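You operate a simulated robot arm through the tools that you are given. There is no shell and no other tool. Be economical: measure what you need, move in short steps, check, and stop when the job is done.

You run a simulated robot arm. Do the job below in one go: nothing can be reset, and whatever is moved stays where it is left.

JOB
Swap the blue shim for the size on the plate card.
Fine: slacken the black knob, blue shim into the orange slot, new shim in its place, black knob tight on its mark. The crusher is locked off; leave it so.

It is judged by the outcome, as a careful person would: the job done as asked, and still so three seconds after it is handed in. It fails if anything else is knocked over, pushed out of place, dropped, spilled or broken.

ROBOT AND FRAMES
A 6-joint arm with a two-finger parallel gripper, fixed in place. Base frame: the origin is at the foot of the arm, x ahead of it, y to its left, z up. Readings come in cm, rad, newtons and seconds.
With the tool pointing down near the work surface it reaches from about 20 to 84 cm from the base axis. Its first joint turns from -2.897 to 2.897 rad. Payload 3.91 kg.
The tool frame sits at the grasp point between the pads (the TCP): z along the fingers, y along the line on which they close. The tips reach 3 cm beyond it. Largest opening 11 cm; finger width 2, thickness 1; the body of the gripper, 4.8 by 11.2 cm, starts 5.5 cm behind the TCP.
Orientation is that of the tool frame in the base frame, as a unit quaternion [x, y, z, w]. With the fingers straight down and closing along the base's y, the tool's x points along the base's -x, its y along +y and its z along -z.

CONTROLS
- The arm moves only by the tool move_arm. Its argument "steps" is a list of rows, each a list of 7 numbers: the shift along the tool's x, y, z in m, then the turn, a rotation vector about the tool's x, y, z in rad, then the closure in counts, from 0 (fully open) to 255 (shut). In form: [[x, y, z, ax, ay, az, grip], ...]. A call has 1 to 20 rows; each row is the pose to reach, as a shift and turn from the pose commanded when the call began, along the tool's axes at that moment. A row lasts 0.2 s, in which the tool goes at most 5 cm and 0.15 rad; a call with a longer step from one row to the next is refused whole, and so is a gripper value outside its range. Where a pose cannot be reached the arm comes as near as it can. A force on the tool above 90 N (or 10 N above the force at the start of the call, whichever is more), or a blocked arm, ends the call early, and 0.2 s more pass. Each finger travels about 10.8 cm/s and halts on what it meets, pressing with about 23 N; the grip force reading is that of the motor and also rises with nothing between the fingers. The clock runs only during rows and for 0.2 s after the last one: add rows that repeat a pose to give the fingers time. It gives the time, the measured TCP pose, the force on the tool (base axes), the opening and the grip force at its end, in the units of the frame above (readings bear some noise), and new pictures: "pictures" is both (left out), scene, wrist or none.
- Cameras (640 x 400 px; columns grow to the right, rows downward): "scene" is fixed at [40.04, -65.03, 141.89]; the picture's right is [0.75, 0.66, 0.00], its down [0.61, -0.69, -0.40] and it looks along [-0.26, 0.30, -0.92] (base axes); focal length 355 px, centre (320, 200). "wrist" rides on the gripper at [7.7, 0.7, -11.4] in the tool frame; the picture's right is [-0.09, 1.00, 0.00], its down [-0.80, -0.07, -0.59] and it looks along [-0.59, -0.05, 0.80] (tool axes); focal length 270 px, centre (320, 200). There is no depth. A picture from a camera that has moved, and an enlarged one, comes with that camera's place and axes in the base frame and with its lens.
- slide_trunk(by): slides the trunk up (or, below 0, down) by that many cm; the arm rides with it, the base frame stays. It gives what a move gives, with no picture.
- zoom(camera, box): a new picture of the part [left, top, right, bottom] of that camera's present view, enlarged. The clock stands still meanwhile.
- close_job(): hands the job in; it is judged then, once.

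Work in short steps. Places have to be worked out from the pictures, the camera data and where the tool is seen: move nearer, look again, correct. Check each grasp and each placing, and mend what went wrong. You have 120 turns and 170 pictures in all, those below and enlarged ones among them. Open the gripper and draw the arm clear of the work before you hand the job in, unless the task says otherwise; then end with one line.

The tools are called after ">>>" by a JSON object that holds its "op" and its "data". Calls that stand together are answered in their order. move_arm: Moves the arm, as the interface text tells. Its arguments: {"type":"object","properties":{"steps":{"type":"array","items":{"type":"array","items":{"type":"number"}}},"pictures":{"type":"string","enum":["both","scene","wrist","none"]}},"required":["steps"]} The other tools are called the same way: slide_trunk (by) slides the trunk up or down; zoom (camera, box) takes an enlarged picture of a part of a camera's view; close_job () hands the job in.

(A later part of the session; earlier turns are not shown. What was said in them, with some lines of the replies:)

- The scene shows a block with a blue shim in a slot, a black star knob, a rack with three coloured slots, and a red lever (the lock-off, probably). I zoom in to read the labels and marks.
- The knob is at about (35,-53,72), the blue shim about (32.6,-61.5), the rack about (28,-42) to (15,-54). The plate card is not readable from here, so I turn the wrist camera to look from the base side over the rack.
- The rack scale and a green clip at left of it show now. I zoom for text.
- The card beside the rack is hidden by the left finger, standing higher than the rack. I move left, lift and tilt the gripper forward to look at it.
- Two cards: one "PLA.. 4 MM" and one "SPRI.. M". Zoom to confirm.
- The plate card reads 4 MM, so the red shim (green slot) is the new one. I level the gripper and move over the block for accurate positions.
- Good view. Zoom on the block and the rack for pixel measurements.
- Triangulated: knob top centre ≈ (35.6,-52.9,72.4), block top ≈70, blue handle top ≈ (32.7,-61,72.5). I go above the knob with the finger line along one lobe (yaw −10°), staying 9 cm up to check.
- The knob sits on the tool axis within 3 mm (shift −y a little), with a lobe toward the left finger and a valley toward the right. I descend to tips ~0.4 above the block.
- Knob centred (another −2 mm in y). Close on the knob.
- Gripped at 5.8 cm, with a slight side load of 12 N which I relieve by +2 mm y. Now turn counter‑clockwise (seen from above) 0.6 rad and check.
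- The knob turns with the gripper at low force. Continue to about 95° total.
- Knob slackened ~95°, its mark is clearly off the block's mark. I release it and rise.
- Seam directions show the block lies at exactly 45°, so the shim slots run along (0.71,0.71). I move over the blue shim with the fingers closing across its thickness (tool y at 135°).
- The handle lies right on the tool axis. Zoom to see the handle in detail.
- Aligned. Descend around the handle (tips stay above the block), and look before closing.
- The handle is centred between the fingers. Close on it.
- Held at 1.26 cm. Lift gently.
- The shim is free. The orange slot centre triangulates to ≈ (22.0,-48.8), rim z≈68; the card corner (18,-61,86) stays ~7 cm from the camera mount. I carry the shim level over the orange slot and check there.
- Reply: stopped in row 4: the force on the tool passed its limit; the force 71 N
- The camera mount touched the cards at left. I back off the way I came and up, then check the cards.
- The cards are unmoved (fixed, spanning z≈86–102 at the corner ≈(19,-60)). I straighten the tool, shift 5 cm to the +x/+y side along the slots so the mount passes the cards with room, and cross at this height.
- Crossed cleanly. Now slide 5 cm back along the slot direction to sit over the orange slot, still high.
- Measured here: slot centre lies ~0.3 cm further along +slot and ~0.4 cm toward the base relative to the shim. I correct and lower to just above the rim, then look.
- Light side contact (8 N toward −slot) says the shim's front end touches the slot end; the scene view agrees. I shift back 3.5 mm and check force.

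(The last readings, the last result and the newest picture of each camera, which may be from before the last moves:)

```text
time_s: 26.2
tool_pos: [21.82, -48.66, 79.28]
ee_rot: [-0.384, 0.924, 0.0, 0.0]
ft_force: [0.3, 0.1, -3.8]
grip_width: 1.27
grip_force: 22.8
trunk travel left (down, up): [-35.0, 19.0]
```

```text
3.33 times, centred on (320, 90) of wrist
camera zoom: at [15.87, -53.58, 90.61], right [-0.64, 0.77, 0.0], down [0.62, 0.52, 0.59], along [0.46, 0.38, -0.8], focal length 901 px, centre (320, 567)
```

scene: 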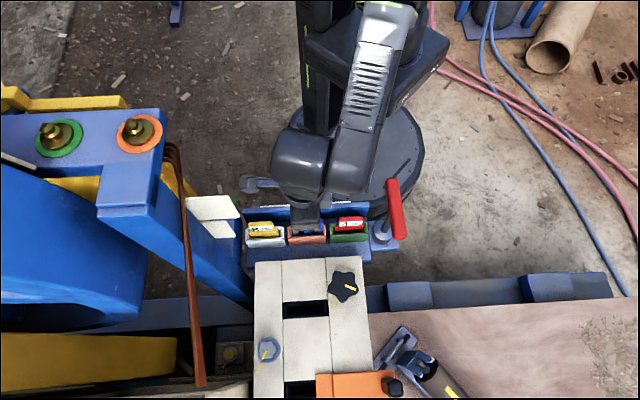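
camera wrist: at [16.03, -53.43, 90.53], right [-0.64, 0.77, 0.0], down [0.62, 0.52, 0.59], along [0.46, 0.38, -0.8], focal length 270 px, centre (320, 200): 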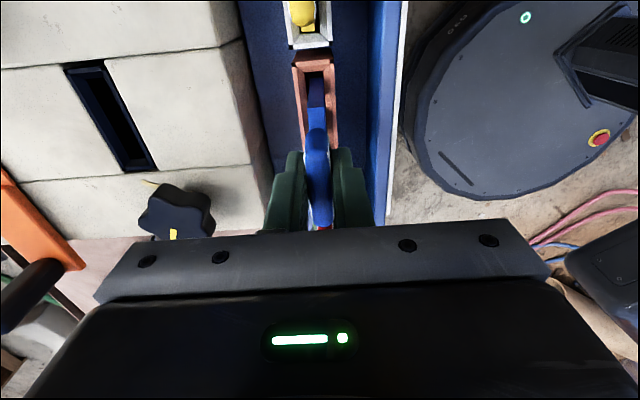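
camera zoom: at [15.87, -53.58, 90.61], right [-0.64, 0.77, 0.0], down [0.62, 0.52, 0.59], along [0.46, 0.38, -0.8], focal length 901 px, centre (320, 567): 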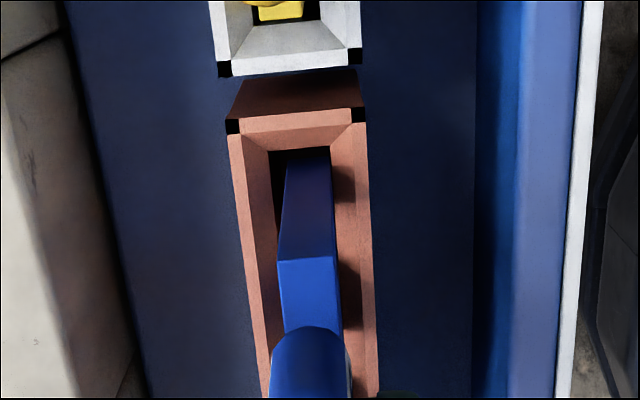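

Free of contact now. Nudge 2 mm off the base-side wall and lower in small steps toward the expected seat (TCP z≈73.6).

>>> {"op": "move_arm", "data": {"steps": [[0, -0.002, 0.0, 0, 0, 0, 255], [0, -0.002, 0.01, 0, 0, 0, 255], [0, -0.002, 0.02, 0, 0, 0, 255], [0, -0.002, 0.03, 0, 0, 0, 255], [0, -0.002, 0.04, 0, 0, 0, 255], [0, -0.002, 0.045, 0, 0, 0, 255], [0, -0.002, 0.05, 0, 0, 0, 255]]}}

```text
time_s: 27.8
tool_pos: [21.82, -48.74, 74.44]
ee_rot: [-0.383, 0.924, -0.003, -0.001]
ft_force: [1.6, -4.5, 22.7]
grip_width: 1.29
grip_force: 22.9
trunk travel left (down, up): [-35.0, 19.0]
camera wrist: at [15.95, -53.65, 85.78], right [-0.64, 0.77, 0.0], down [0.61, 0.52, 0.59], along [0.46, 0.38, -0.8], focal length 270 px, centre (320, 200)
```

scene: 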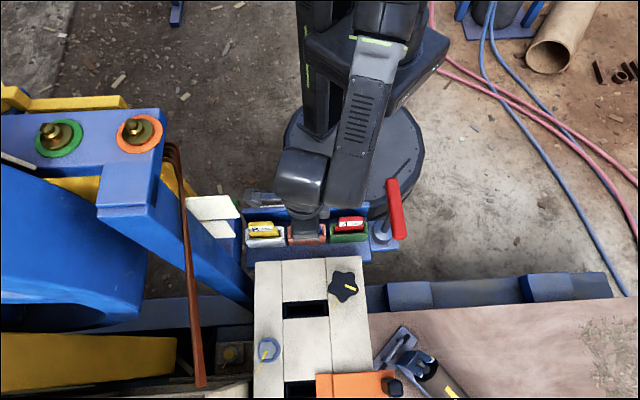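
wrist: 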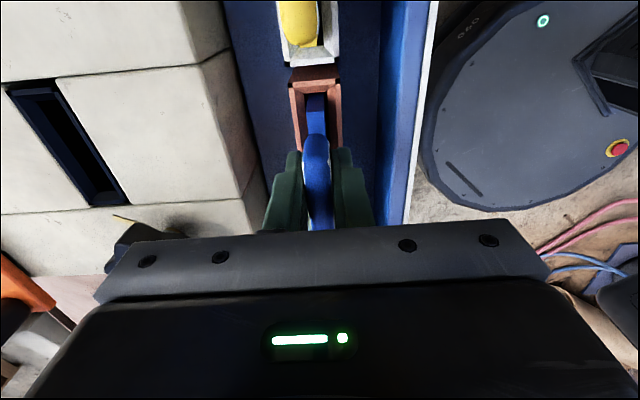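

Vertical contact at TCP z 74.4. I compare how high it stands against the neighbouring shims.

>>> {"op": "zoom", "data": {"camera": "scene", "box": [230, 190, 390, 260]}}

>>> {"op": "zoom", "data": {"camera": "wrist", "box": [250, 0, 390, 160]}}

```text
4.00 times, centred on (310, 225) of scene
camera zoom: at [40.04, -65.03, 141.89], right [0.75, 0.66, 0.0], down [0.61, -0.69, -0.4], along [-0.26, 0.3, -0.92], focal length 1420 px, centre (360, 100)
```

zoom: 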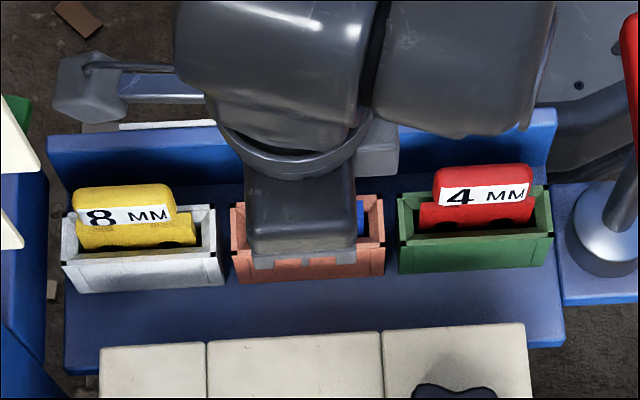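

```text
2.50 times, centred on (320, 80) of wrist
camera zoom: at [15.95, -53.65, 85.78], right [-0.64, 0.77, 0.0], down [0.61, 0.52, 0.59], along [0.46, 0.38, -0.8], focal length 676 px, centre (320, 500)
```

zoom: 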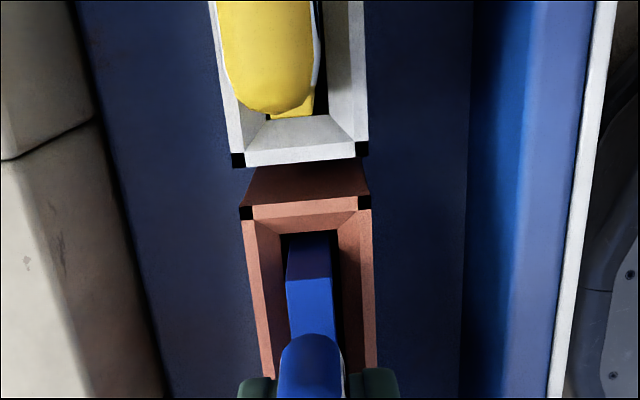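

It stands like its neighbours, so it is on the slot floor. Open the fingers slightly (to ~3 cm) and rise.

>>> {"op": "move_arm", "data": {"steps": [[0, 0, -0.002, 0, 0, 0, 220], [0, 0, -0.002, 0, 0, 0, 190], [0, 0, -0.002, 0, 0, 0, 185], [0, 0, -0.02, 0, 0, 0, 185], [0, 0, -0.05, 0, 0, 0, 185], [0, 0, -0.09, 0, 0, 0, 185], [0, 0, -0.12, 0, 0, 0, 185], [0, 0, -0.12, 0, 0, 0, 185]]}}

>>> {"op": "zoom", "data": {"camera": "scene", "box": [230, 180, 410, 260]}}

>>> {"op": "zoom", "data": {"camera": "wrist", "box": [230, 0, 430, 220]}}

```text
time_s: 29.6
tool_pos: [21.91, -48.81, 86.59]
ee_rot: [-0.384, 0.924, 0.0, 0.0]
ft_force: [-0.9, -0.5, -0.5]
grip_width: 3.04
grip_force: 0.0
trunk travel left (down, up): [-35.0, 19.0]
camera wrist: at [15.95, -53.81, 97.86], right [-0.64, 0.77, 0.0], down [0.62, 0.52, 0.59], along [0.46, 0.38, -0.8], focal length 270 px, centre (320, 200)
```

scene: 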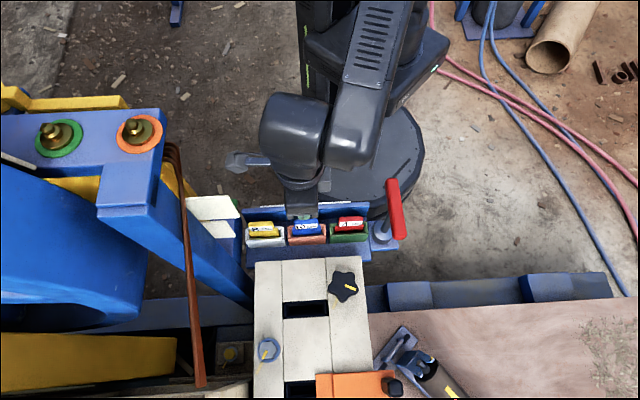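
wrist: 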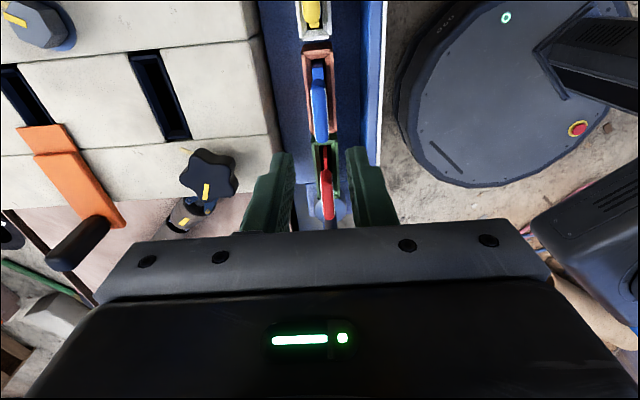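

```text
3.56 times, centred on (320, 220) of scene
camera zoom: at [40.04, -65.03, 141.89], right [0.75, 0.66, 0.0], down [0.61, -0.69, -0.4], along [-0.26, 0.3, -0.92], focal length 1262 px, centre (320, 129)
```

zoom: 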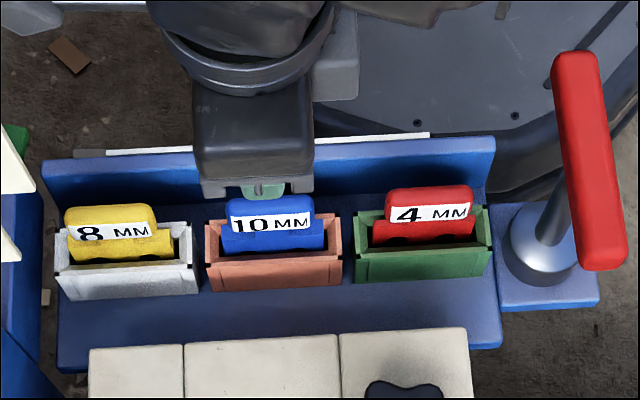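

```text
1.82 times, centred on (330, 110) of wrist
camera zoom: at [15.95, -53.81, 97.86], right [-0.64, 0.77, 0.0], down [0.62, 0.52, 0.59], along [0.46, 0.38, -0.8], focal length 491 px, centre (302, 364)
```

zoom: 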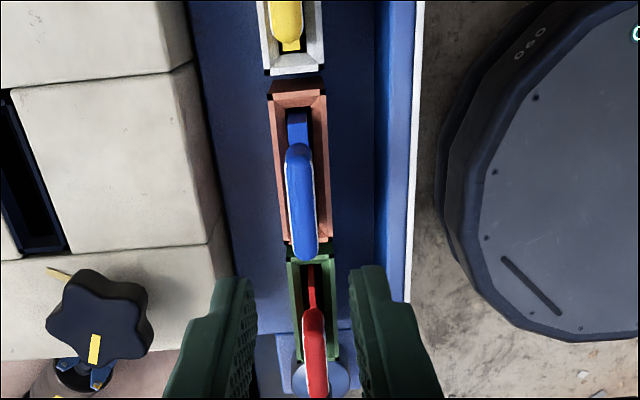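

Blue (10 MM) sits properly in the orange slot. Next, the red 4 MM shim at ≈ (28.35,-42.25); I move over it with fingers open 3.5 cm.

>>> {"op": "move_arm", "data": {"steps": [[-0.04, 0.001, 0, 0, 0, 0, 174], [-0.08, 0.001, 0, 0, 0, 0, 174], [-0.091, 0.001, 0.01, 0, 0, 0, 174], [-0.091, 0.001, 0.03, 0, 0, 0, 174], [-0.091, 0.001, 0.05, 0, 0, 0, 174], [-0.091, 0.001, 0.05, 0, 0, 0, 174]]}}

>>> {"op": "zoom", "data": {"camera": "wrist", "box": [220, 20, 420, 240]}}

```text
time_s: 31.0
tool_pos: [28.26, -42.29, 81.32]
ee_rot: [-0.383, 0.924, 0.0, 0.0]
ft_force: [0.5, 0.1, 0.4]
grip_width: 3.53
grip_force: 0.0
trunk travel left (down, up): [-35.0, 19.0]
camera wrist: at [22.35, -47.23, 92.68], right [-0.64, 0.77, 0.0], down [0.62, 0.52, 0.59], along [0.46, 0.38, -0.8], focal length 270 px, centre (320, 200)
```

scene: 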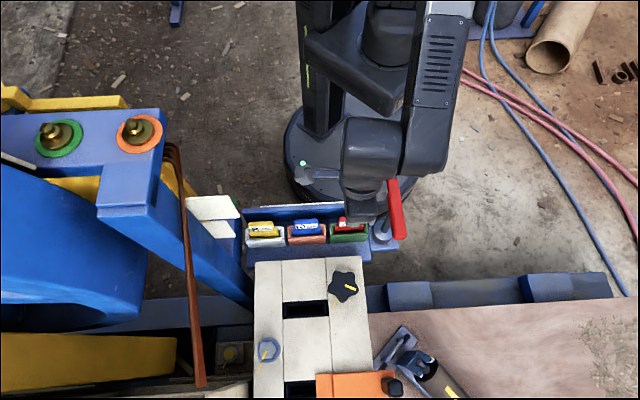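
wrist: 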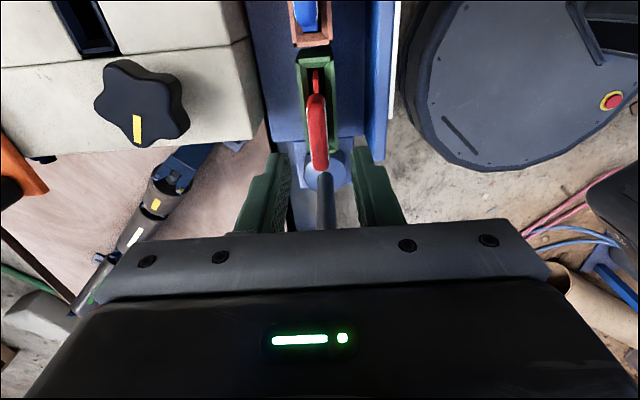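

```text
1.82 times, centred on (320, 130) of wrist
camera zoom: at [22.35, -47.23, 92.68], right [-0.64, 0.77, 0.0], down [0.62, 0.52, 0.59], along [0.46, 0.38, -0.8], focal length 491 px, centre (320, 327)
```

zoom: 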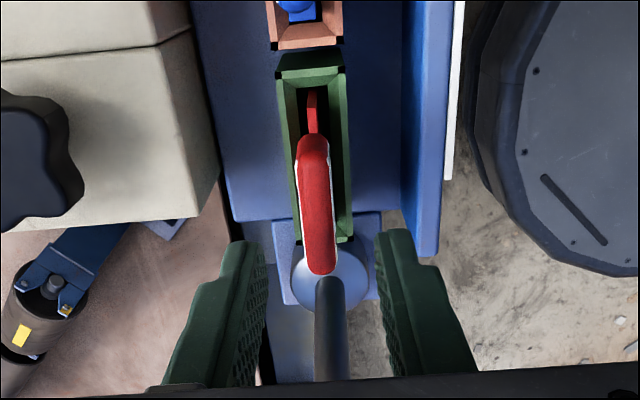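

The red handle is centred (−2 mm y). Descend to the same grip height as blue had in the rack and close.

>>> {"op": "move_arm", "data": {"steps": [[0, -0.0015, 0.03, 0, 0, 0, 174], [0, -0.0015, 0.055, 0, 0, 0, 174], [0, -0.0015, 0.07, 0, 0, 0, 174], [0, -0.0015, 0.07, 0, 0, 0, 174], [0, -0.0015, 0.07, 0, 0, 0, 220], [0, -0.0015, 0.07, 0, 0, 0, 255], [0, -0.0015, 0.07, 0, 0, 0, 255]]}}

```text
time_s: 32.6
tool_pos: [28.21, -42.36, 74.37]
ee_rot: [-0.383, 0.924, 0.0, 0.0]
ft_force: [-0.6, 0.6, -0.7]
grip_width: 1.27
grip_force: 23.2
trunk travel left (down, up): [-35.0, 19.0]
camera wrist: at [22.39, -47.36, 85.68], right [-0.64, 0.77, 0.0], down [0.62, 0.52, 0.59], along [0.46, 0.38, -0.8], focal length 270 px, centre (320, 200)
```

scene: 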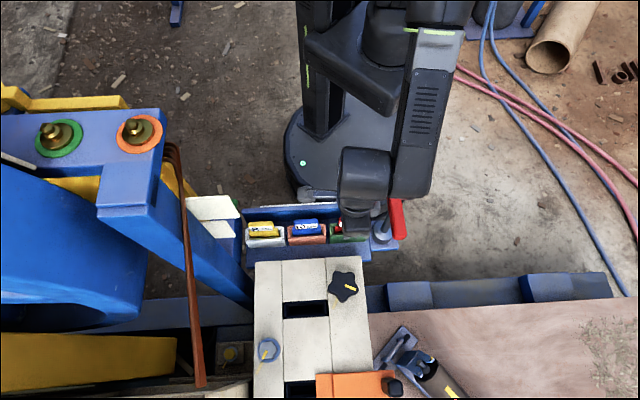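
wrist: 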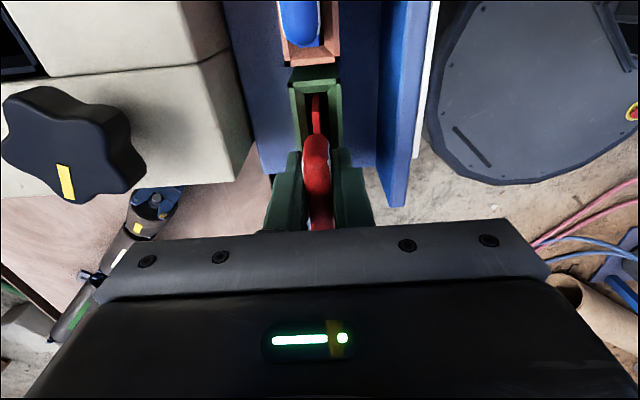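

Held at 1.27 cm. Lift straight up.

>>> {"op": "move_arm", "data": {"steps": [[0, 0, -0.01, 0, 0, 0, 255], [0, 0, -0.025, 0, 0, 0, 255], [0, 0, -0.045, 0, 0, 0, 255], [0, 0, -0.065, 0, 0, 0, 255], [0, 0, -0.09, 0, 0, 0, 255], [0, 0, -0.12, 0, 0, 0, 255], [0, 0, -0.14, 0, 0, 0, 255], [0, 0, -0.14, 0, 0, 0, 255]]}}

```text
time_s: 34.4
tool_pos: [28.51, -42.47, 88.35]
ee_rot: [-0.384, 0.923, 0.0, 0.0]
ft_force: [-0.4, -0.1, -1.2]
grip_width: 1.3
grip_force: 23.1
trunk travel left (down, up): [-35.0, 19.0]
camera wrist: at [22.56, -47.3, 99.69], right [-0.64, 0.77, 0.0], down [0.62, 0.52, 0.59], along [0.46, 0.38, -0.8], focal length 270 px, centre (320, 200)
```

scene: 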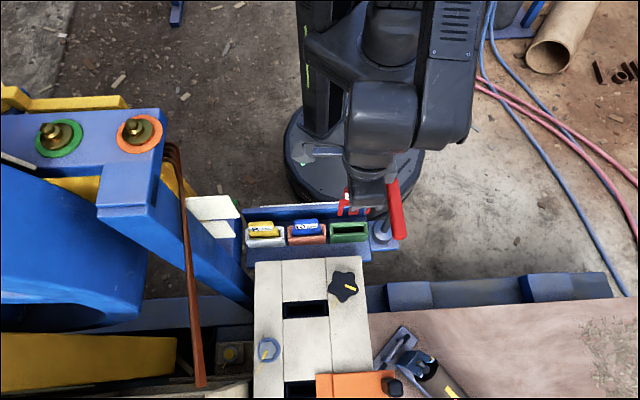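
wrist: 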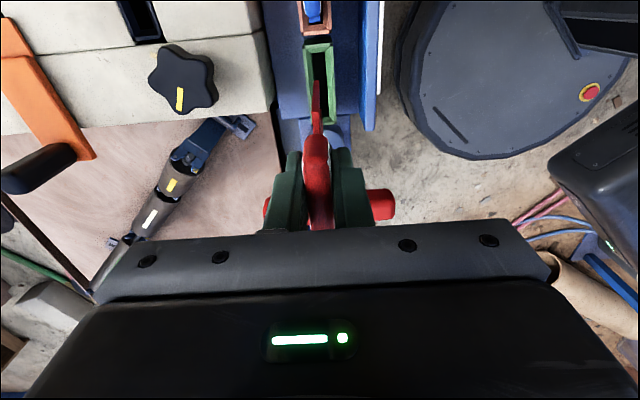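

Move across (staying +x of the cards), then back along the slot direction to above the block slot.

>>> {"op": "move_arm", "data": {"steps": [[0, -0.04, 0, 0, 0, 0, 255], [0, -0.08, 0, 0, 0, 0, 255], [0, -0.12, 0, 0, 0, 0, 255], [0, -0.158, 0, 0, 0, 0, 255], [0.04, -0.158, 0, 0, 0, 0, 255], [0.08, -0.158, 0, 0, 0, 0, 255], [0.103, -0.158, 0.0, 0, 0, 0, 255], [0.103, -0.158, 0.03, 0, 0, 0, 255], [0.103, -0.158, 0.045, 0, 0, 0, 255], [0.103, -0.158, 0.045, 0, 0, 0, 255]]}}

>>> {"op": "zoom", "data": {"camera": "wrist", "box": [240, 20, 400, 200]}}

```text
time_s: 36.6
tool_pos: [32.25, -60.7, 83.78]
ee_rot: [-0.383, 0.924, 0.0, 0.0]
ft_force: [0.3, 0.3, -1.7]
grip_width: 1.28
grip_force: 22.9
trunk travel left (down, up): [-35.0, 19.0]
camera wrist: at [26.47, -65.68, 95.17], right [-0.64, 0.77, 0.0], down [0.62, 0.52, 0.59], along [0.46, 0.38, -0.8], focal length 270 px, centre (320, 200)
```

scene: 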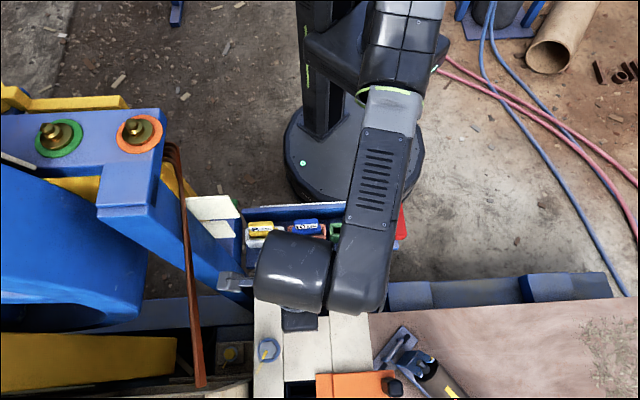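
wrist: 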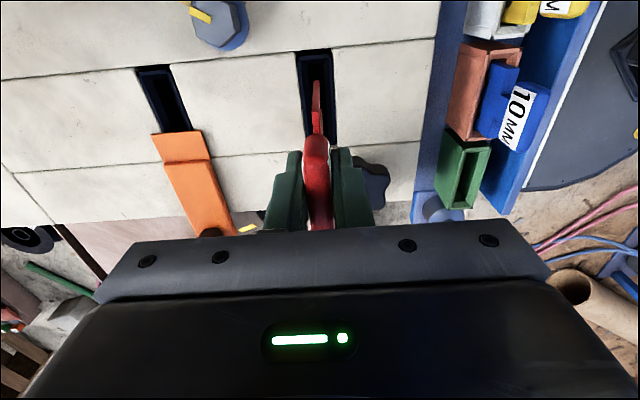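

```text
2.22 times, centred on (320, 110) of wrist
camera zoom: at [26.47, -65.68, 95.17], right [-0.64, 0.77, 0.0], down [0.62, 0.52, 0.59], along [0.46, 0.38, -0.8], focal length 601 px, centre (320, 400)
```

zoom: 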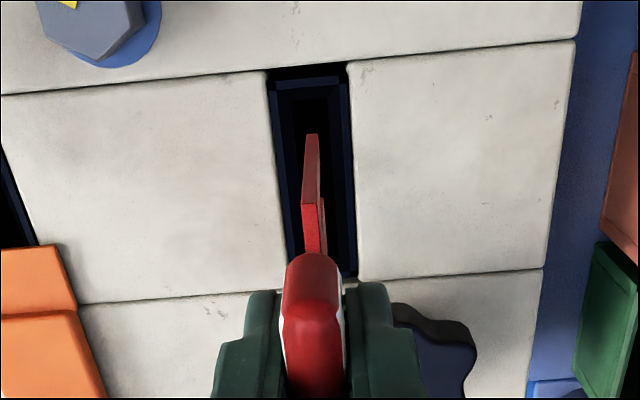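

The red shim is centred over the block slot to within ~2 mm (I add 1.5 mm along −slot). Lower part way and check.

>>> {"op": "move_arm", "data": {"steps": [[0.0015, 0, 0.01, 0, 0, 0, 255], [0.0015, 0, 0.025, 0, 0, 0, 255], [0.0015, 0, 0.04, 0, 0, 0, 255], [0.0015, 0, 0.05, 0, 0, 0, 255], [0.0015, 0, 0.06, 0, 0, 0, 255], [0.0015, 0, 0.06, 0, 0, 0, 255]], "pictures": "wrist"}}

>>> {"op": "zoom", "data": {"camera": "wrist", "box": [240, 20, 400, 200]}}

```text
time_s: 38.0
tool_pos: [32.3, -61.09, 77.76]
ee_rot: [-0.383, 0.924, -0.001, 0.0]
ft_force: [0.0, -0.1, -1.1]
grip_width: 1.28
grip_force: 23.4
trunk travel left (down, up): [-35.0, 19.0]
camera wrist: at [26.36, -65.9, 89.11], right [-0.64, 0.77, 0.0], down [0.62, 0.52, 0.59], along [0.46, 0.38, -0.8], focal length 270 px, centre (320, 200)
```

wrist: 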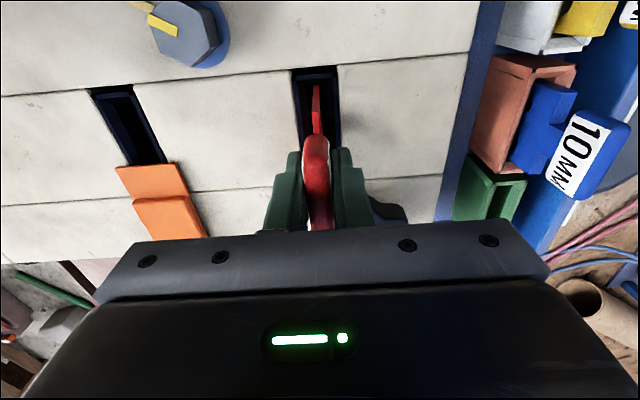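

```text
2.22 times, centred on (320, 110) of wrist
camera zoom: at [26.36, -65.9, 89.11], right [-0.64, 0.77, 0.0], down [0.62, 0.52, 0.59], along [0.46, 0.38, -0.8], focal length 601 px, centre (320, 400)
```

zoom: 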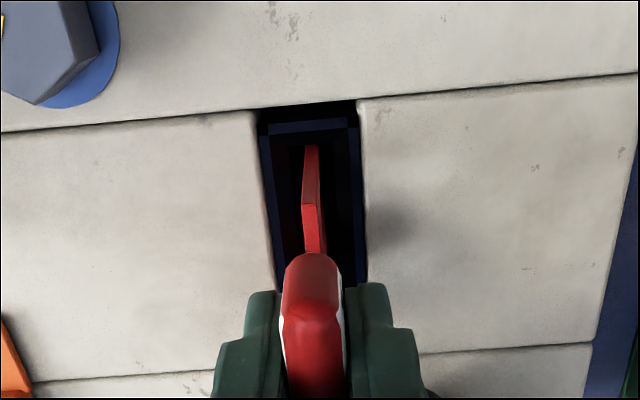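

The shim is entering the slot freely, no contact. Continue down to the seat.

>>> {"op": "move_arm", "data": {"steps": [[0, 0, 0.01, 0, 0, 0, 255], [0, 0, 0.02, 0, 0, 0, 255], [0, 0, 0.03, 0, 0, 0, 255], [0, 0, 0.036, 0, 0, 0, 255], [0, 0, 0.041, 0, 0, 0, 255], [0, 0, 0.043, 0, 0, 0, 255]], "pictures": "wrist"}}

```text
time_s: 39.4
tool_pos: [32.17, -61.0, 73.4]
ee_rot: [-0.384, 0.923, 0.0, 0.001]
ft_force: [-0.1, -0.3, -2.1]
grip_width: 1.25
grip_force: 23.5
trunk travel left (down, up): [-35.0, 19.0]
camera wrist: at [26.29, -65.82, 84.78], right [-0.64, 0.77, 0.0], down [0.62, 0.52, 0.59], along [0.46, 0.38, -0.8], focal length 270 px, centre (320, 200)
```

wrist: 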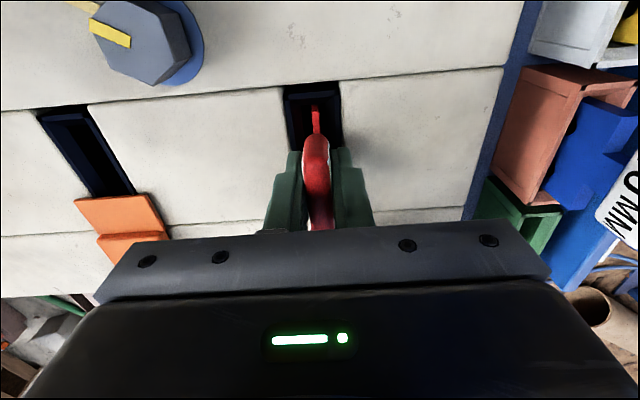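

No seat contact yet at z 73.4; step down a few more millimetres watching force.

>>> {"op": "move_arm", "data": {"steps": [[0, 0, 0.002, 0, 0, 0, 255], [0, 0, 0.004, 0, 0, 0, 255], [0, 0, 0.004, 0, 0, 0, 255]], "pictures": "none"}}

```text
time_s: 40.2
tool_pos: [32.25, -60.98, 73.12]
ee_rot: [-0.383, 0.924, -0.001, -0.001]
ft_force: [1.1, 2.1, -1.0]
grip_width: 1.28
grip_force: 22.8
trunk travel left (down, up): [-35.0, 19.0]
```

>>> {"op": "zoom", "data": {"camera": "wrist", "box": [250, 60, 410, 240]}}

>>> {"op": "move_arm", "data": {"steps": [[0, 0, 0.002, 0, 0, 0, 255], [0, 0, 0.004, 0, 0, 0, 255], [0, 0, 0.004, 0, 0, 0, 255]], "pictures": "none"}}

```text
2.22 times, centred on (330, 150) of wrist
camera zoom: at [26.32, -65.86, 84.44], right [-0.64, 0.77, 0.0], down [0.62, 0.52, 0.59], along [0.46, 0.38, -0.8], focal length 601 px, centre (298, 311)
```

zoom: 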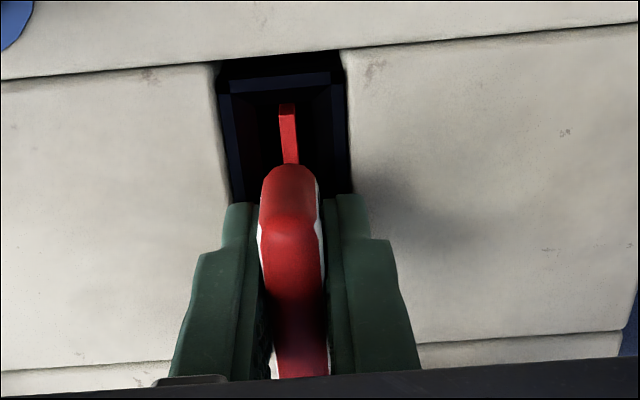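

```text
time_s: 41.0
tool_pos: [32.18, -60.88, 72.97]
ee_rot: [-0.383, 0.924, -0.002, 0.001]
ft_force: [2.7, 3.6, 21.9]
grip_width: 1.28
grip_force: 22.8
trunk travel left (down, up): [-35.0, 19.0]
```

Contact at z≈73.0 (22 N): seated. Ease up a hair, open the fingers, and rise to inspect.

>>> {"op": "move_arm", "data": {"steps": [[0, 0, -0.003, 0, 0, 0, 255], [0, 0, -0.003, 0, 0, 0, 215], [0, 0, -0.003, 0, 0, 0, 170], [0, 0, -0.003, 0, 0, 0, 150], [0, 0, -0.03, 0, 0, 0, 150], [0, 0, -0.07, 0, 0, 0, 150], [0, 0, -0.11, 0, 0, 0, 150], [0, 0, -0.11, 0, 0, 0, 150]]}}

>>> {"op": "zoom", "data": {"camera": "wrist", "box": [250, 20, 410, 220]}}

```text
time_s: 42.8
tool_pos: [32.28, -60.8, 83.67]
ee_rot: [-0.384, 0.924, 0.0, 0.0]
ft_force: [0.1, 0.6, 0.4]
grip_width: 4.54
grip_force: 0.1
trunk travel left (down, up): [-35.0, 19.0]
camera wrist: at [26.28, -65.66, 94.96], right [-0.64, 0.77, 0.0], down [0.62, 0.52, 0.59], along [0.46, 0.38, -0.8], focal length 270 px, centre (320, 200)
```

scene: 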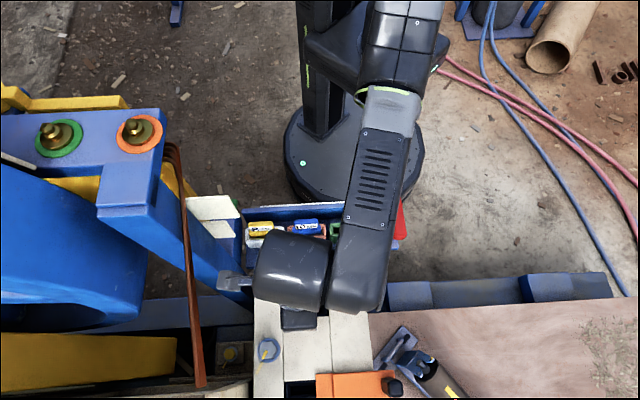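
wrist: 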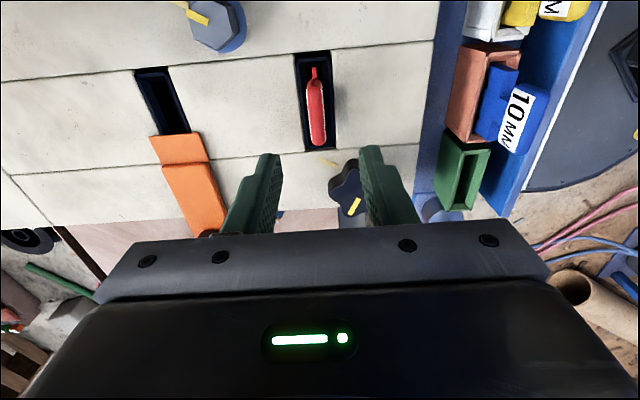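

```text
2.00 times, centred on (330, 120) of wrist
camera zoom: at [26.28, -65.66, 94.96], right [-0.64, 0.77, 0.0], down [0.62, 0.52, 0.59], along [0.46, 0.38, -0.8], focal length 541 px, centre (300, 360)
```

zoom: 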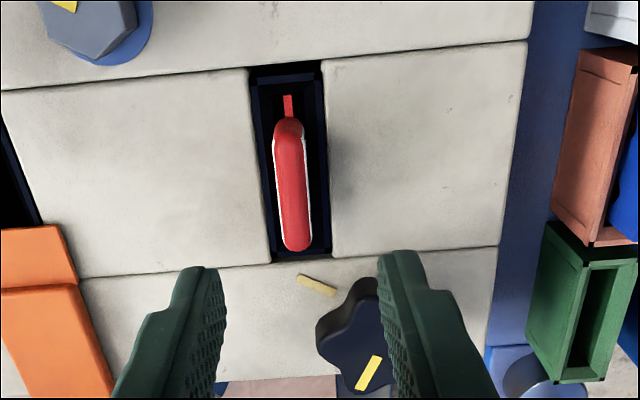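

Red shim sits in the block slot where blue was. Back to the knob: move over it at the release orientation, open 8 cm.

>>> {"op": "move_arm", "data": {"steps": [[-0.03, 0.012, 0, 0, 0, 0.06, 70], [-0.06, 0.024, 0, 0, 0, 0.12, 70], [-0.079, 0.0325, 0, 0, 0, 0.168, 70], [-0.079, 0.0325, 0, 0, 0, 0.168, 70]]}}

```text
time_s: 43.8
tool_pos: [35.29, -52.91, 83.62]
ee_rot: [-0.304, 0.953, 0.001, -0.001]
ft_force: [0.0, -0.6, 0.2]
grip_width: 7.97
grip_force: 0.0
trunk travel left (down, up): [-35.0, 19.0]
camera wrist: at [28.68, -56.79, 94.97], right [-0.51, 0.86, 0.0], down [0.69, 0.41, 0.59], along [0.51, 0.3, -0.8], focal length 270 px, centre (320, 200)
```

scene: 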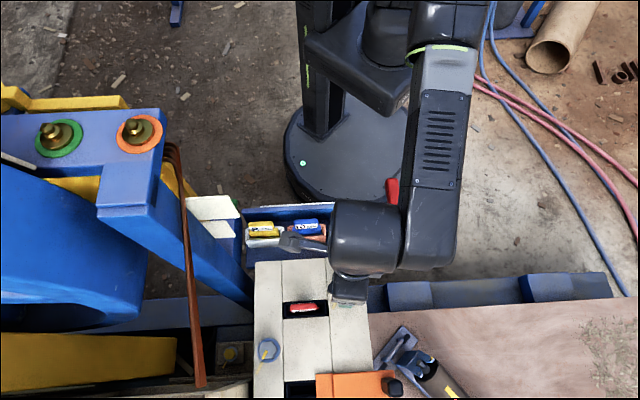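
wrist: 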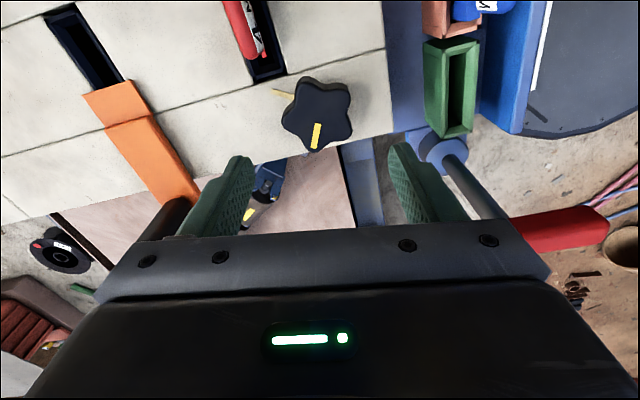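

Knob is where expected. Descend and close on it.

>>> {"op": "move_arm", "data": {"steps": [[-0.001, -0.002, 0.04, 0, 0, 0, 70], [-0.001, -0.002, 0.075, 0, 0, 0, 70], [-0.001, -0.002, 0.095, 0, 0, 0, 70], [-0.001, -0.002, 0.101, 0, 0, 0, 70], [-0.001, -0.002, 0.101, 0, 0, 0, 120], [-0.001, -0.002, 0.101, 0, 0, 0, 200], [-0.001, -0.002, 0.101, 0, 0, 0, 255], [-0.001, -0.002, 0.101, 0, 0, 0, 255]], "pictures": "wrist"}}

```text
time_s: 45.6
tool_pos: [35.61, -52.9, 73.7]
ee_rot: [-0.304, 0.953, 0.001, 0.0]
ft_force: [-17.0, 22.0, -7.0]
grip_width: 5.8
grip_force: 44.7
trunk travel left (down, up): [-35.0, 19.0]
camera wrist: at [28.87, -56.82, 84.91], right [-0.51, 0.86, 0.0], down [0.69, 0.4, 0.59], along [0.51, 0.3, -0.8], focal length 270 px, centre (320, 200)
```

wrist: 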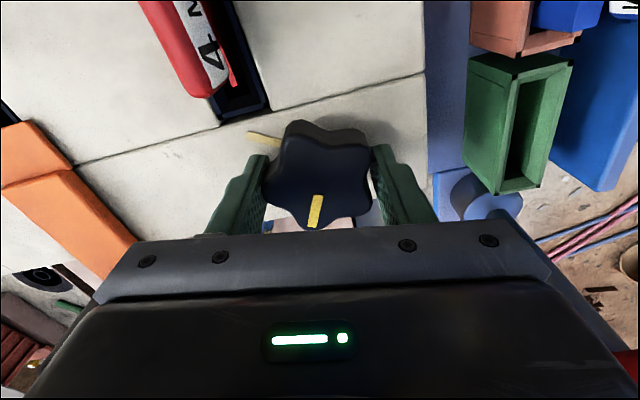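

Gripped as before with the knob's mark at the same place in the view; relieve 28 N of side load (+4 mm y), then turn clockwise 1.65 rad back.

>>> {"op": "move_arm", "data": {"steps": [[0, 0.004, 0, 0, 0, 0, 255], [0, 0.004, 0, 0, 0, 0.12, 255], [0, 0.004, 0, 0, 0, 0.24, 255], [0, 0.004, 0, 0, 0, 0.36, 255], [0, 0.004, 0, 0, 0, 0.48, 255], [0, 0.004, 0, 0, 0, 0.6, 255]], "pictures": "wrist"}}

```text
time_s: 47.0
tool_pos: [35.49, -53.06, 73.55]
ee_rot: [-0.008, 1.0, -0.001, 0.001]
ft_force: [-0.4, -7.7, -12.7]
grip_width: 5.77
grip_force: 45.3
trunk travel left (down, up): [-35.0, 19.0]
camera wrist: at [27.83, -52.42, 84.92], right [0.07, 1.0, 0.0], down [0.8, -0.06, 0.6], along [0.59, -0.04, -0.8], focal length 270 px, centre (320, 200)
```

wrist: 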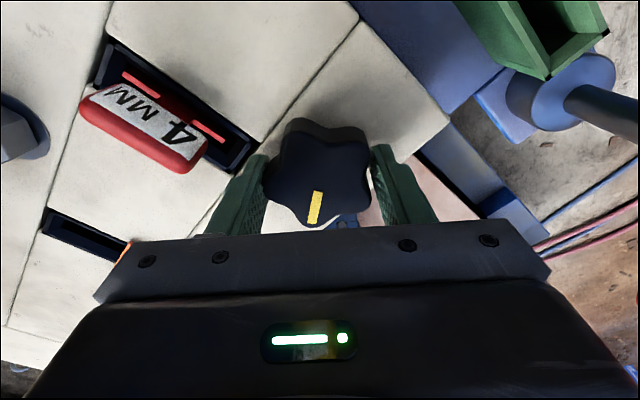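

Turning well. Continue the remaining 1.05 rad.

>>> {"op": "move_arm", "data": {"steps": [[0, 0, 0, 0, 0, 0.12, 255], [0, 0, 0, 0, 0, 0.24, 255], [0, 0, 0, 0, 0, 0.36, 255], [0, 0, 0, 0, 0, 0.48, 255], [0, 0, 0, 0, 0, 0.6, 255], [0, 0, 0, 0, 0, 0.72, 255], [0, 0, 0, 0, 0, 0.84, 255], [0, 0, 0, 0, 0, 0.96, 255], [0, 0, 0, 0, 0, 1.05, 255], [0, 0, 0, 0, 0, 1.05, 255]]}}

>>> {"op": "zoom", "data": {"camera": "wrist", "box": [220, 100, 420, 240]}}

```text
time_s: 49.2
tool_pos: [35.41, -53.15, 73.63]
ee_rot: [0.494, 0.869, -0.001, 0.003]
ft_force: [2.7, -42.0, 1.9]
grip_width: 5.78
grip_force: 44.8
trunk travel left (down, up): [-35.0, 19.0]
camera wrist: at [32.06, -46.17, 84.91], right [0.9, 0.43, 0.0], down [0.35, -0.72, 0.6], along [0.26, -0.54, -0.8], focal length 270 px, centre (320, 200)
```

scene: 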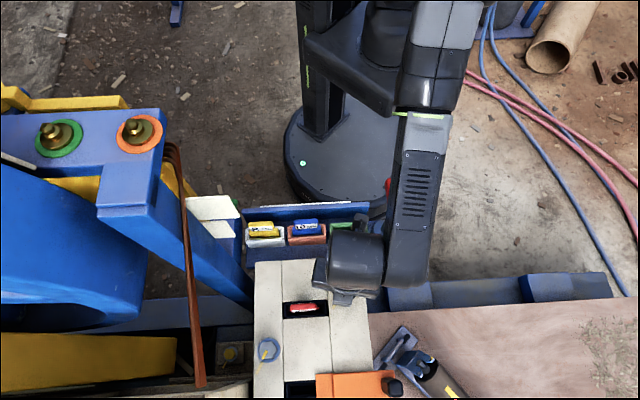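
wrist: 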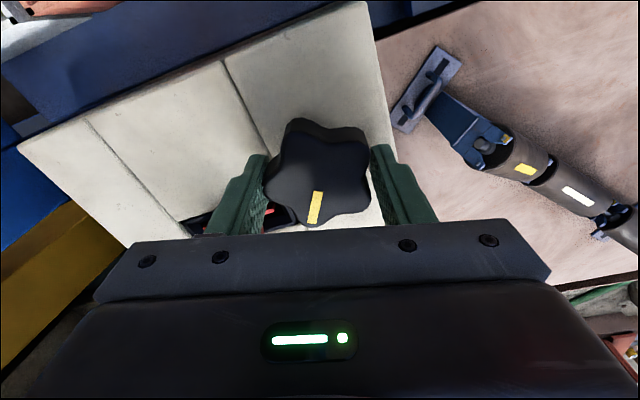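

```text
2.86 times, centred on (320, 170) of wrist
camera zoom: at [32.06, -46.17, 84.91], right [0.9, 0.43, 0.0], down [0.35, -0.72, 0.6], along [0.26, -0.54, -0.8], focal length 772 px, centre (320, 286)
```

zoom: 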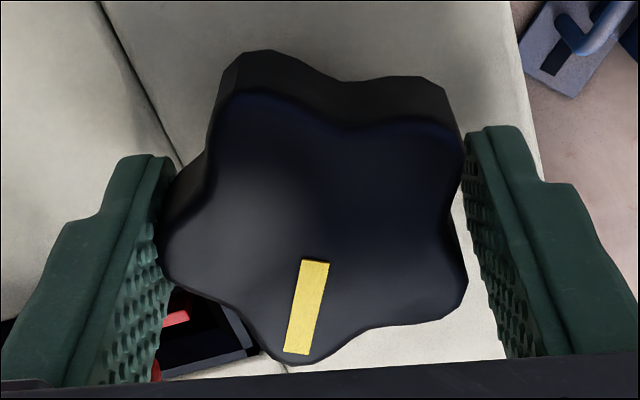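

Knob is back at its starting angle. Release and rise to check the mark.

>>> {"op": "move_arm", "data": {"steps": [[0, 0, 0, 0, 0, 0, 120], [0, 0, 0, 0, 0, 0, 70], [0, 0, 0, 0, 0, 0, 70], [0, 0, -0.04, 0, 0, 0, 70], [0, 0, -0.08, 0, 0, 0, 70], [0, 0, -0.11, 0, 0, 0, 70], [0.03, 0, -0.14, 0, 0, 0, 70], [0.06, 0, -0.15, 0, 0, 0, 70], [0.06, 0, -0.15, 0, 0, 0, 70]]}}

>>> {"op": "zoom", "data": {"camera": "wrist", "box": [230, 100, 390, 220]}}

>>> {"op": "zoom", "data": {"camera": "scene", "box": [260, 250, 380, 330]}}

```text
time_s: 51.2
tool_pos: [32.28, -47.7, 88.61]
ee_rot: [0.493, 0.87, -0.001, 0.0]
ft_force: [0.5, 0.4, -1.1]
grip_width: 7.98
grip_force: 0.1
trunk travel left (down, up): [-35.0, 19.0]
camera wrist: at [28.89, -40.66, 99.92], right [0.9, 0.44, 0.0], down [0.35, -0.72, 0.59], along [0.26, -0.53, -0.8], focal length 270 px, centre (320, 200)
```

scene: 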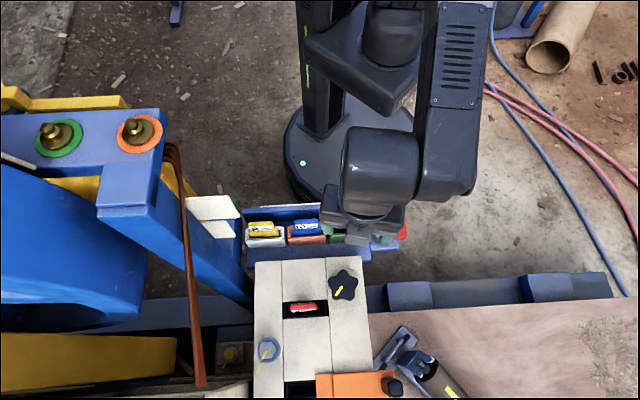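
wrist: 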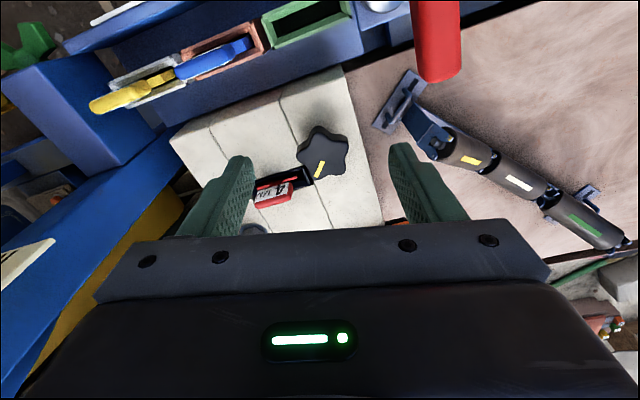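

```text
3.33 times, centred on (310, 160) of wrist
camera zoom: at [28.89, -40.66, 99.92], right [0.9, 0.44, 0.0], down [0.35, -0.72, 0.59], along [0.26, -0.53, -0.8], focal length 901 px, centre (353, 333)
```

zoom: 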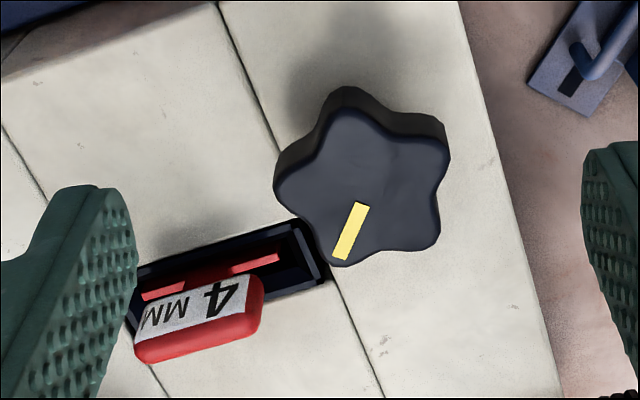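

```text
5.00 times, centred on (320, 290) of scene
camera zoom: at [40.04, -65.03, 141.89], right [0.75, 0.66, 0.0], down [0.61, -0.69, -0.4], along [-0.26, 0.3, -0.92], focal length 1774 px, centre (320, -250)
```

zoom: 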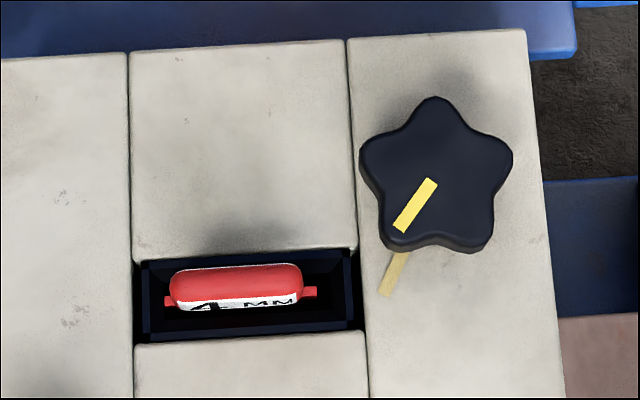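

The knob line now points ≈−82° while the block mark is ≈−73°: it went about 9° past its mark. I regrip and turn back 0.155 rad counter‑clockwise.

>>> {"op": "move_arm", "data": {"steps": [[-0.04, 0, 0.0, 0, 0, 0, 70], [-0.062, 0, 0.03, 0, 0, 0, 70], [-0.062, 0, 0.07, 0, 0, 0, 70], [-0.062, 0, 0.11, 0, 0, 0, 70], [-0.062, 0, 0.14, 0, 0, 0, 70], [-0.062, 0, 0.15, 0, 0, 0, 70], [-0.062, 0, 0.15, 0, 0, 0, 70]], "pictures": "wrist"}}

```text
time_s: 52.8
tool_pos: [35.82, -53.04, 73.55]
ee_rot: [0.493, 0.87, 0.0, 0.0]
ft_force: [-0.4, 0.5, -0.2]
grip_width: 7.96
grip_force: 0.0
trunk travel left (down, up): [-35.0, 19.0]
camera wrist: at [32.36, -46.02, 84.86], right [0.9, 0.44, 0.0], down [0.35, -0.72, 0.59], along [0.26, -0.53, -0.8], focal length 270 px, centre (320, 200)
```

wrist: 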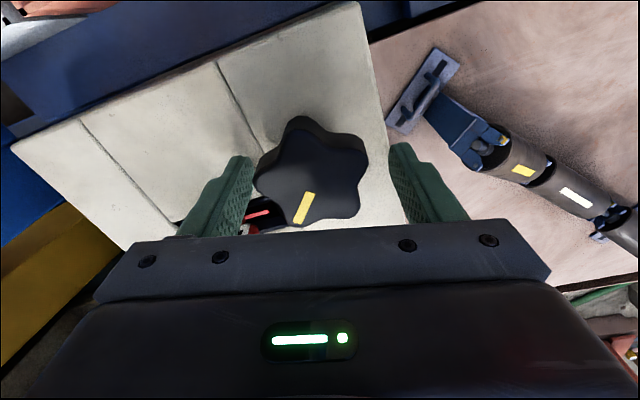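

On release the knob sprang/dragged a little clockwise. I align the gripper with it (+0.155 rad, −2.5 mm y), grip and turn it back in line.

>>> {"op": "move_arm", "data": {"steps": [[0, -0.0025, 0, 0, 0, 0.08, 70], [0, -0.0025, 0, 0, 0, 0.155, 70], [0, -0.0025, 0, 0, 0, 0.155, 110], [0, -0.0025, 0, 0, 0, 0.155, 180], [0, -0.0025, 0, 0, 0, 0.155, 255], [0, -0.0025, 0, 0, 0, 0.155, 255]], "pictures": "wrist"}}

```text
time_s: 54.2
tool_pos: [35.36, -53.17, 73.62]
ee_rot: [0.559, 0.829, 0.0, 0.0]
ft_force: [-5.2, -1.4, -0.8]
grip_width: 5.79
grip_force: 44.8
trunk travel left (down, up): [-35.0, 19.0]
camera wrist: at [33.13, -45.72, 84.93], right [0.96, 0.29, 0.0], down [0.23, -0.77, 0.59], along [0.17, -0.57, -0.8], focal length 270 px, centre (320, 200)
```

wrist: 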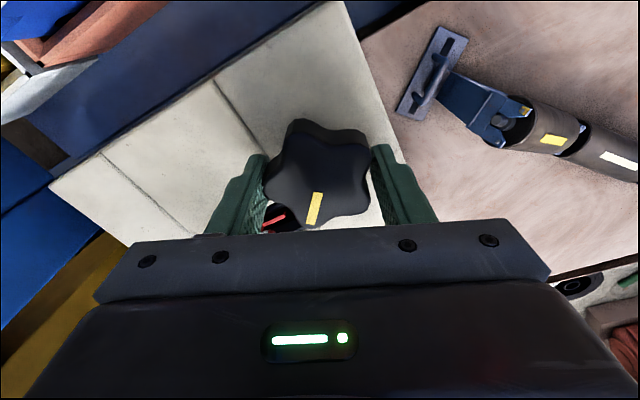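

Snug, with little side load. Turn back 0.155 rad counter‑clockwise, then open gently and lift clear for a check.

>>> {"op": "move_arm", "data": {"steps": [[0, 0, 0, 0, 0, -0.05, 255], [0, 0, 0, 0, 0, -0.1, 255], [0, 0, 0, 0, 0, -0.155, 255], [0, 0, 0, 0, 0, -0.155, 255], [0, 0, 0, 0, 0, -0.155, 255]], "pictures": "wrist"}}

```text
time_s: 55.4
tool_pos: [35.54, -53.09, 73.61]
ee_rot: [0.492, 0.871, 0.0, 0.0]
ft_force: [-2.2, -1.4, -2.2]
grip_width: 5.75
grip_force: 45.2
trunk travel left (down, up): [-35.0, 19.0]
camera wrist: at [32.03, -46.15, 84.93], right [0.9, 0.44, 0.0], down [0.35, -0.72, 0.59], along [0.26, -0.53, -0.8], focal length 270 px, centre (320, 200)
```

wrist: 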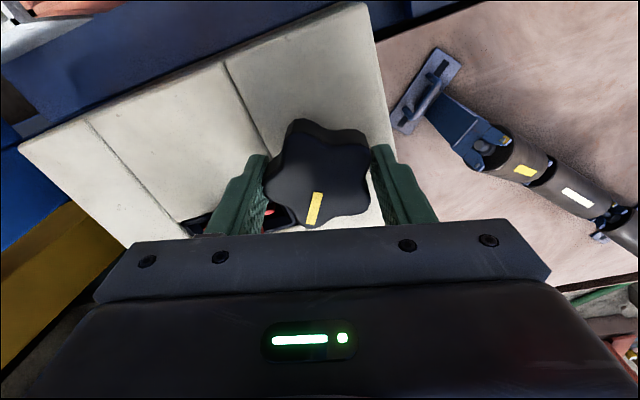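

Same picture as the original gripped state, and low force. Release slowly, lift and back off.

>>> {"op": "move_arm", "data": {"steps": [[0, 0, 0, 0, 0, 0, 120], [0, 0, 0, 0, 0, 0, 100], [0, 0, 0, 0, 0, 0, 70], [0, 0, -0.04, 0, 0, 0, 70], [0, 0, -0.08, 0, 0, 0, 70], [0, 0, -0.11, 0, 0, 0, 70], [0.03, 0, -0.14, 0, 0, 0, 70], [0.06, 0, -0.15, 0, 0, 0, 70], [0.06, 0, -0.15, 0, 0, 0, 70]], "pictures": "none"}}

>>> {"op": "zoom", "data": {"camera": "scene", "box": [260, 250, 380, 330]}}

>>> {"op": "zoom", "data": {"camera": "wrist", "box": [230, 100, 390, 220]}}

```text
time_s: 57.4
tool_pos: [32.24, -47.97, 88.47]
ee_rot: [0.493, 0.87, 0.001, 0.0]
ft_force: [-0.3, 0.6, -0.7]
grip_width: 7.98
grip_force: 0.0
trunk travel left (down, up): [-35.0, 19.0]
```

```text
5.00 times, centred on (320, 290) of scene
camera zoom: at [40.04, -65.03, 141.89], right [0.75, 0.66, 0.0], down [0.61, -0.69, -0.4], along [-0.26, 0.3, -0.92], focal length 1774 px, centre (320, -250)
```

zoom: 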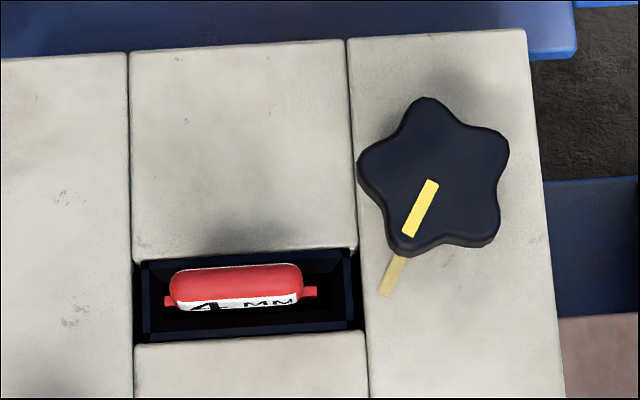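

```text
3.33 times, centred on (310, 160) of wrist
camera zoom: at [28.89, -40.94, 99.83], right [0.9, 0.44, 0.0], down [0.35, -0.72, 0.59], along [0.26, -0.53, -0.8], focal length 901 px, centre (353, 333)
```

zoom: 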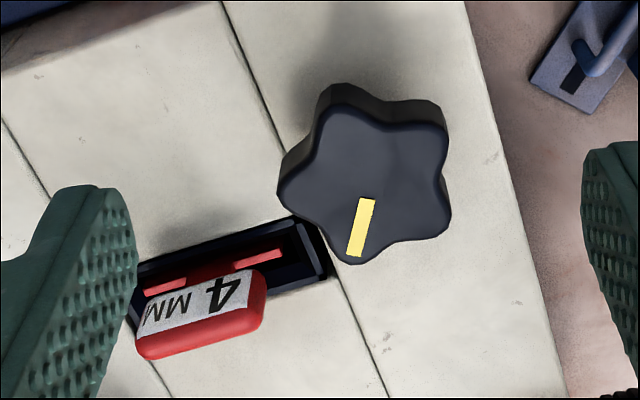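

The knob's line (≈−75°) now runs collinear with the block's mark (≈−74°), as at the start, and the 4 MM shim is seated. I open the gripper and draw the arm clear.

>>> {"op": "move_arm", "data": {"steps": [[0.0, 0, -0.04, 0, 0, 0, 40], [0.03, 0, -0.08, 0, 0, 0, 0], [0.07, 0, -0.11, 0, 0, 0, 0], [0.11, 0, -0.12, 0, 0, 0, 0], [0.15, 0, -0.12, 0, 0, 0, 0], [0.15, 0, -0.12, 0, 0, 0, 0]]}}

>>> {"op": "zoom", "data": {"camera": "scene", "box": [180, 170, 420, 320]}}

```text
time_s: 58.8
tool_pos: [24.43, -34.92, 100.62]
ee_rot: [0.493, 0.87, 0.0, 0.0]
ft_force: [-0.7, -0.3, -0.1]
grip_width: 10.99
grip_force: 0.0
trunk travel left (down, up): [-35.0, 19.0]
camera wrist: at [21.08, -27.98, 111.92], right [0.9, 0.44, 0.0], down [0.35, -0.72, 0.59], along [0.26, -0.54, -0.8], focal length 270 px, centre (320, 200)
```

scene: 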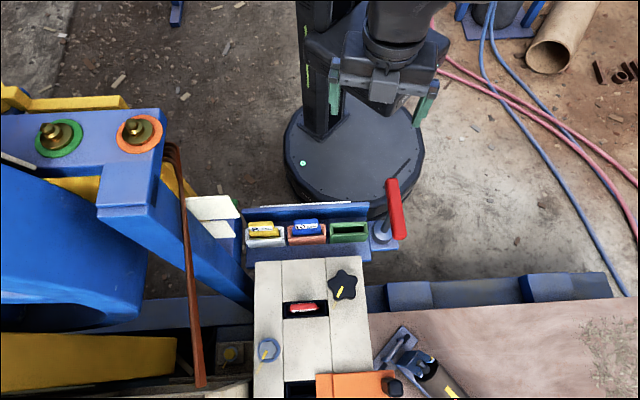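
wrist: 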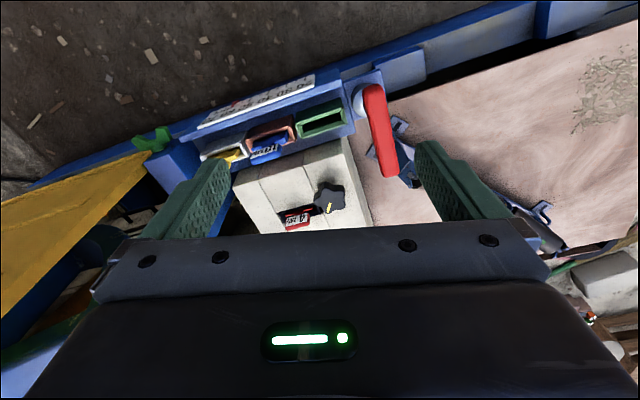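

```text
2.67 times, centred on (300, 245) of scene
camera zoom: at [40.04, -65.03, 141.89], right [0.75, 0.66, 0.0], down [0.61, -0.69, -0.4], along [-0.26, 0.3, -0.92], focal length 946 px, centre (373, 80)
```

zoom: 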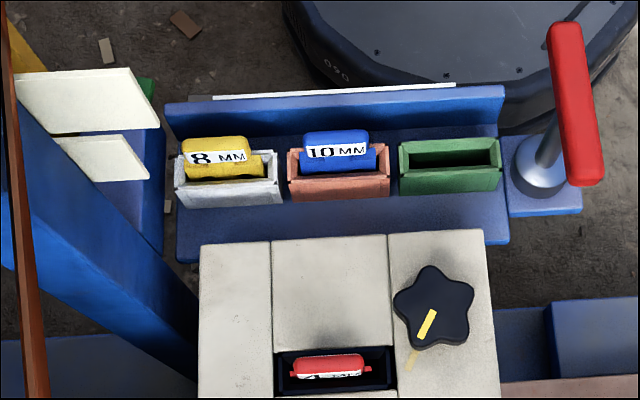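

Everything matches the starting view apart from the swap: the blue shim is in the orange slot, the red 4 MM is in the block, and the knob is on its mark. The lever and cards are unmoved and the arm is clear, so I hand in.

>>> {"op": "close_job", "data": {}}

```text
The job is handed in.
```

I put the 4 mm shim (the plate card's size) in the block, the blue 10 mm shim in the orange slot, and the black knob back on its mark. The lock-off lever was not touched. On the way the camera mount bumped the plate and spring cards once, and they show no movement in the pictures.
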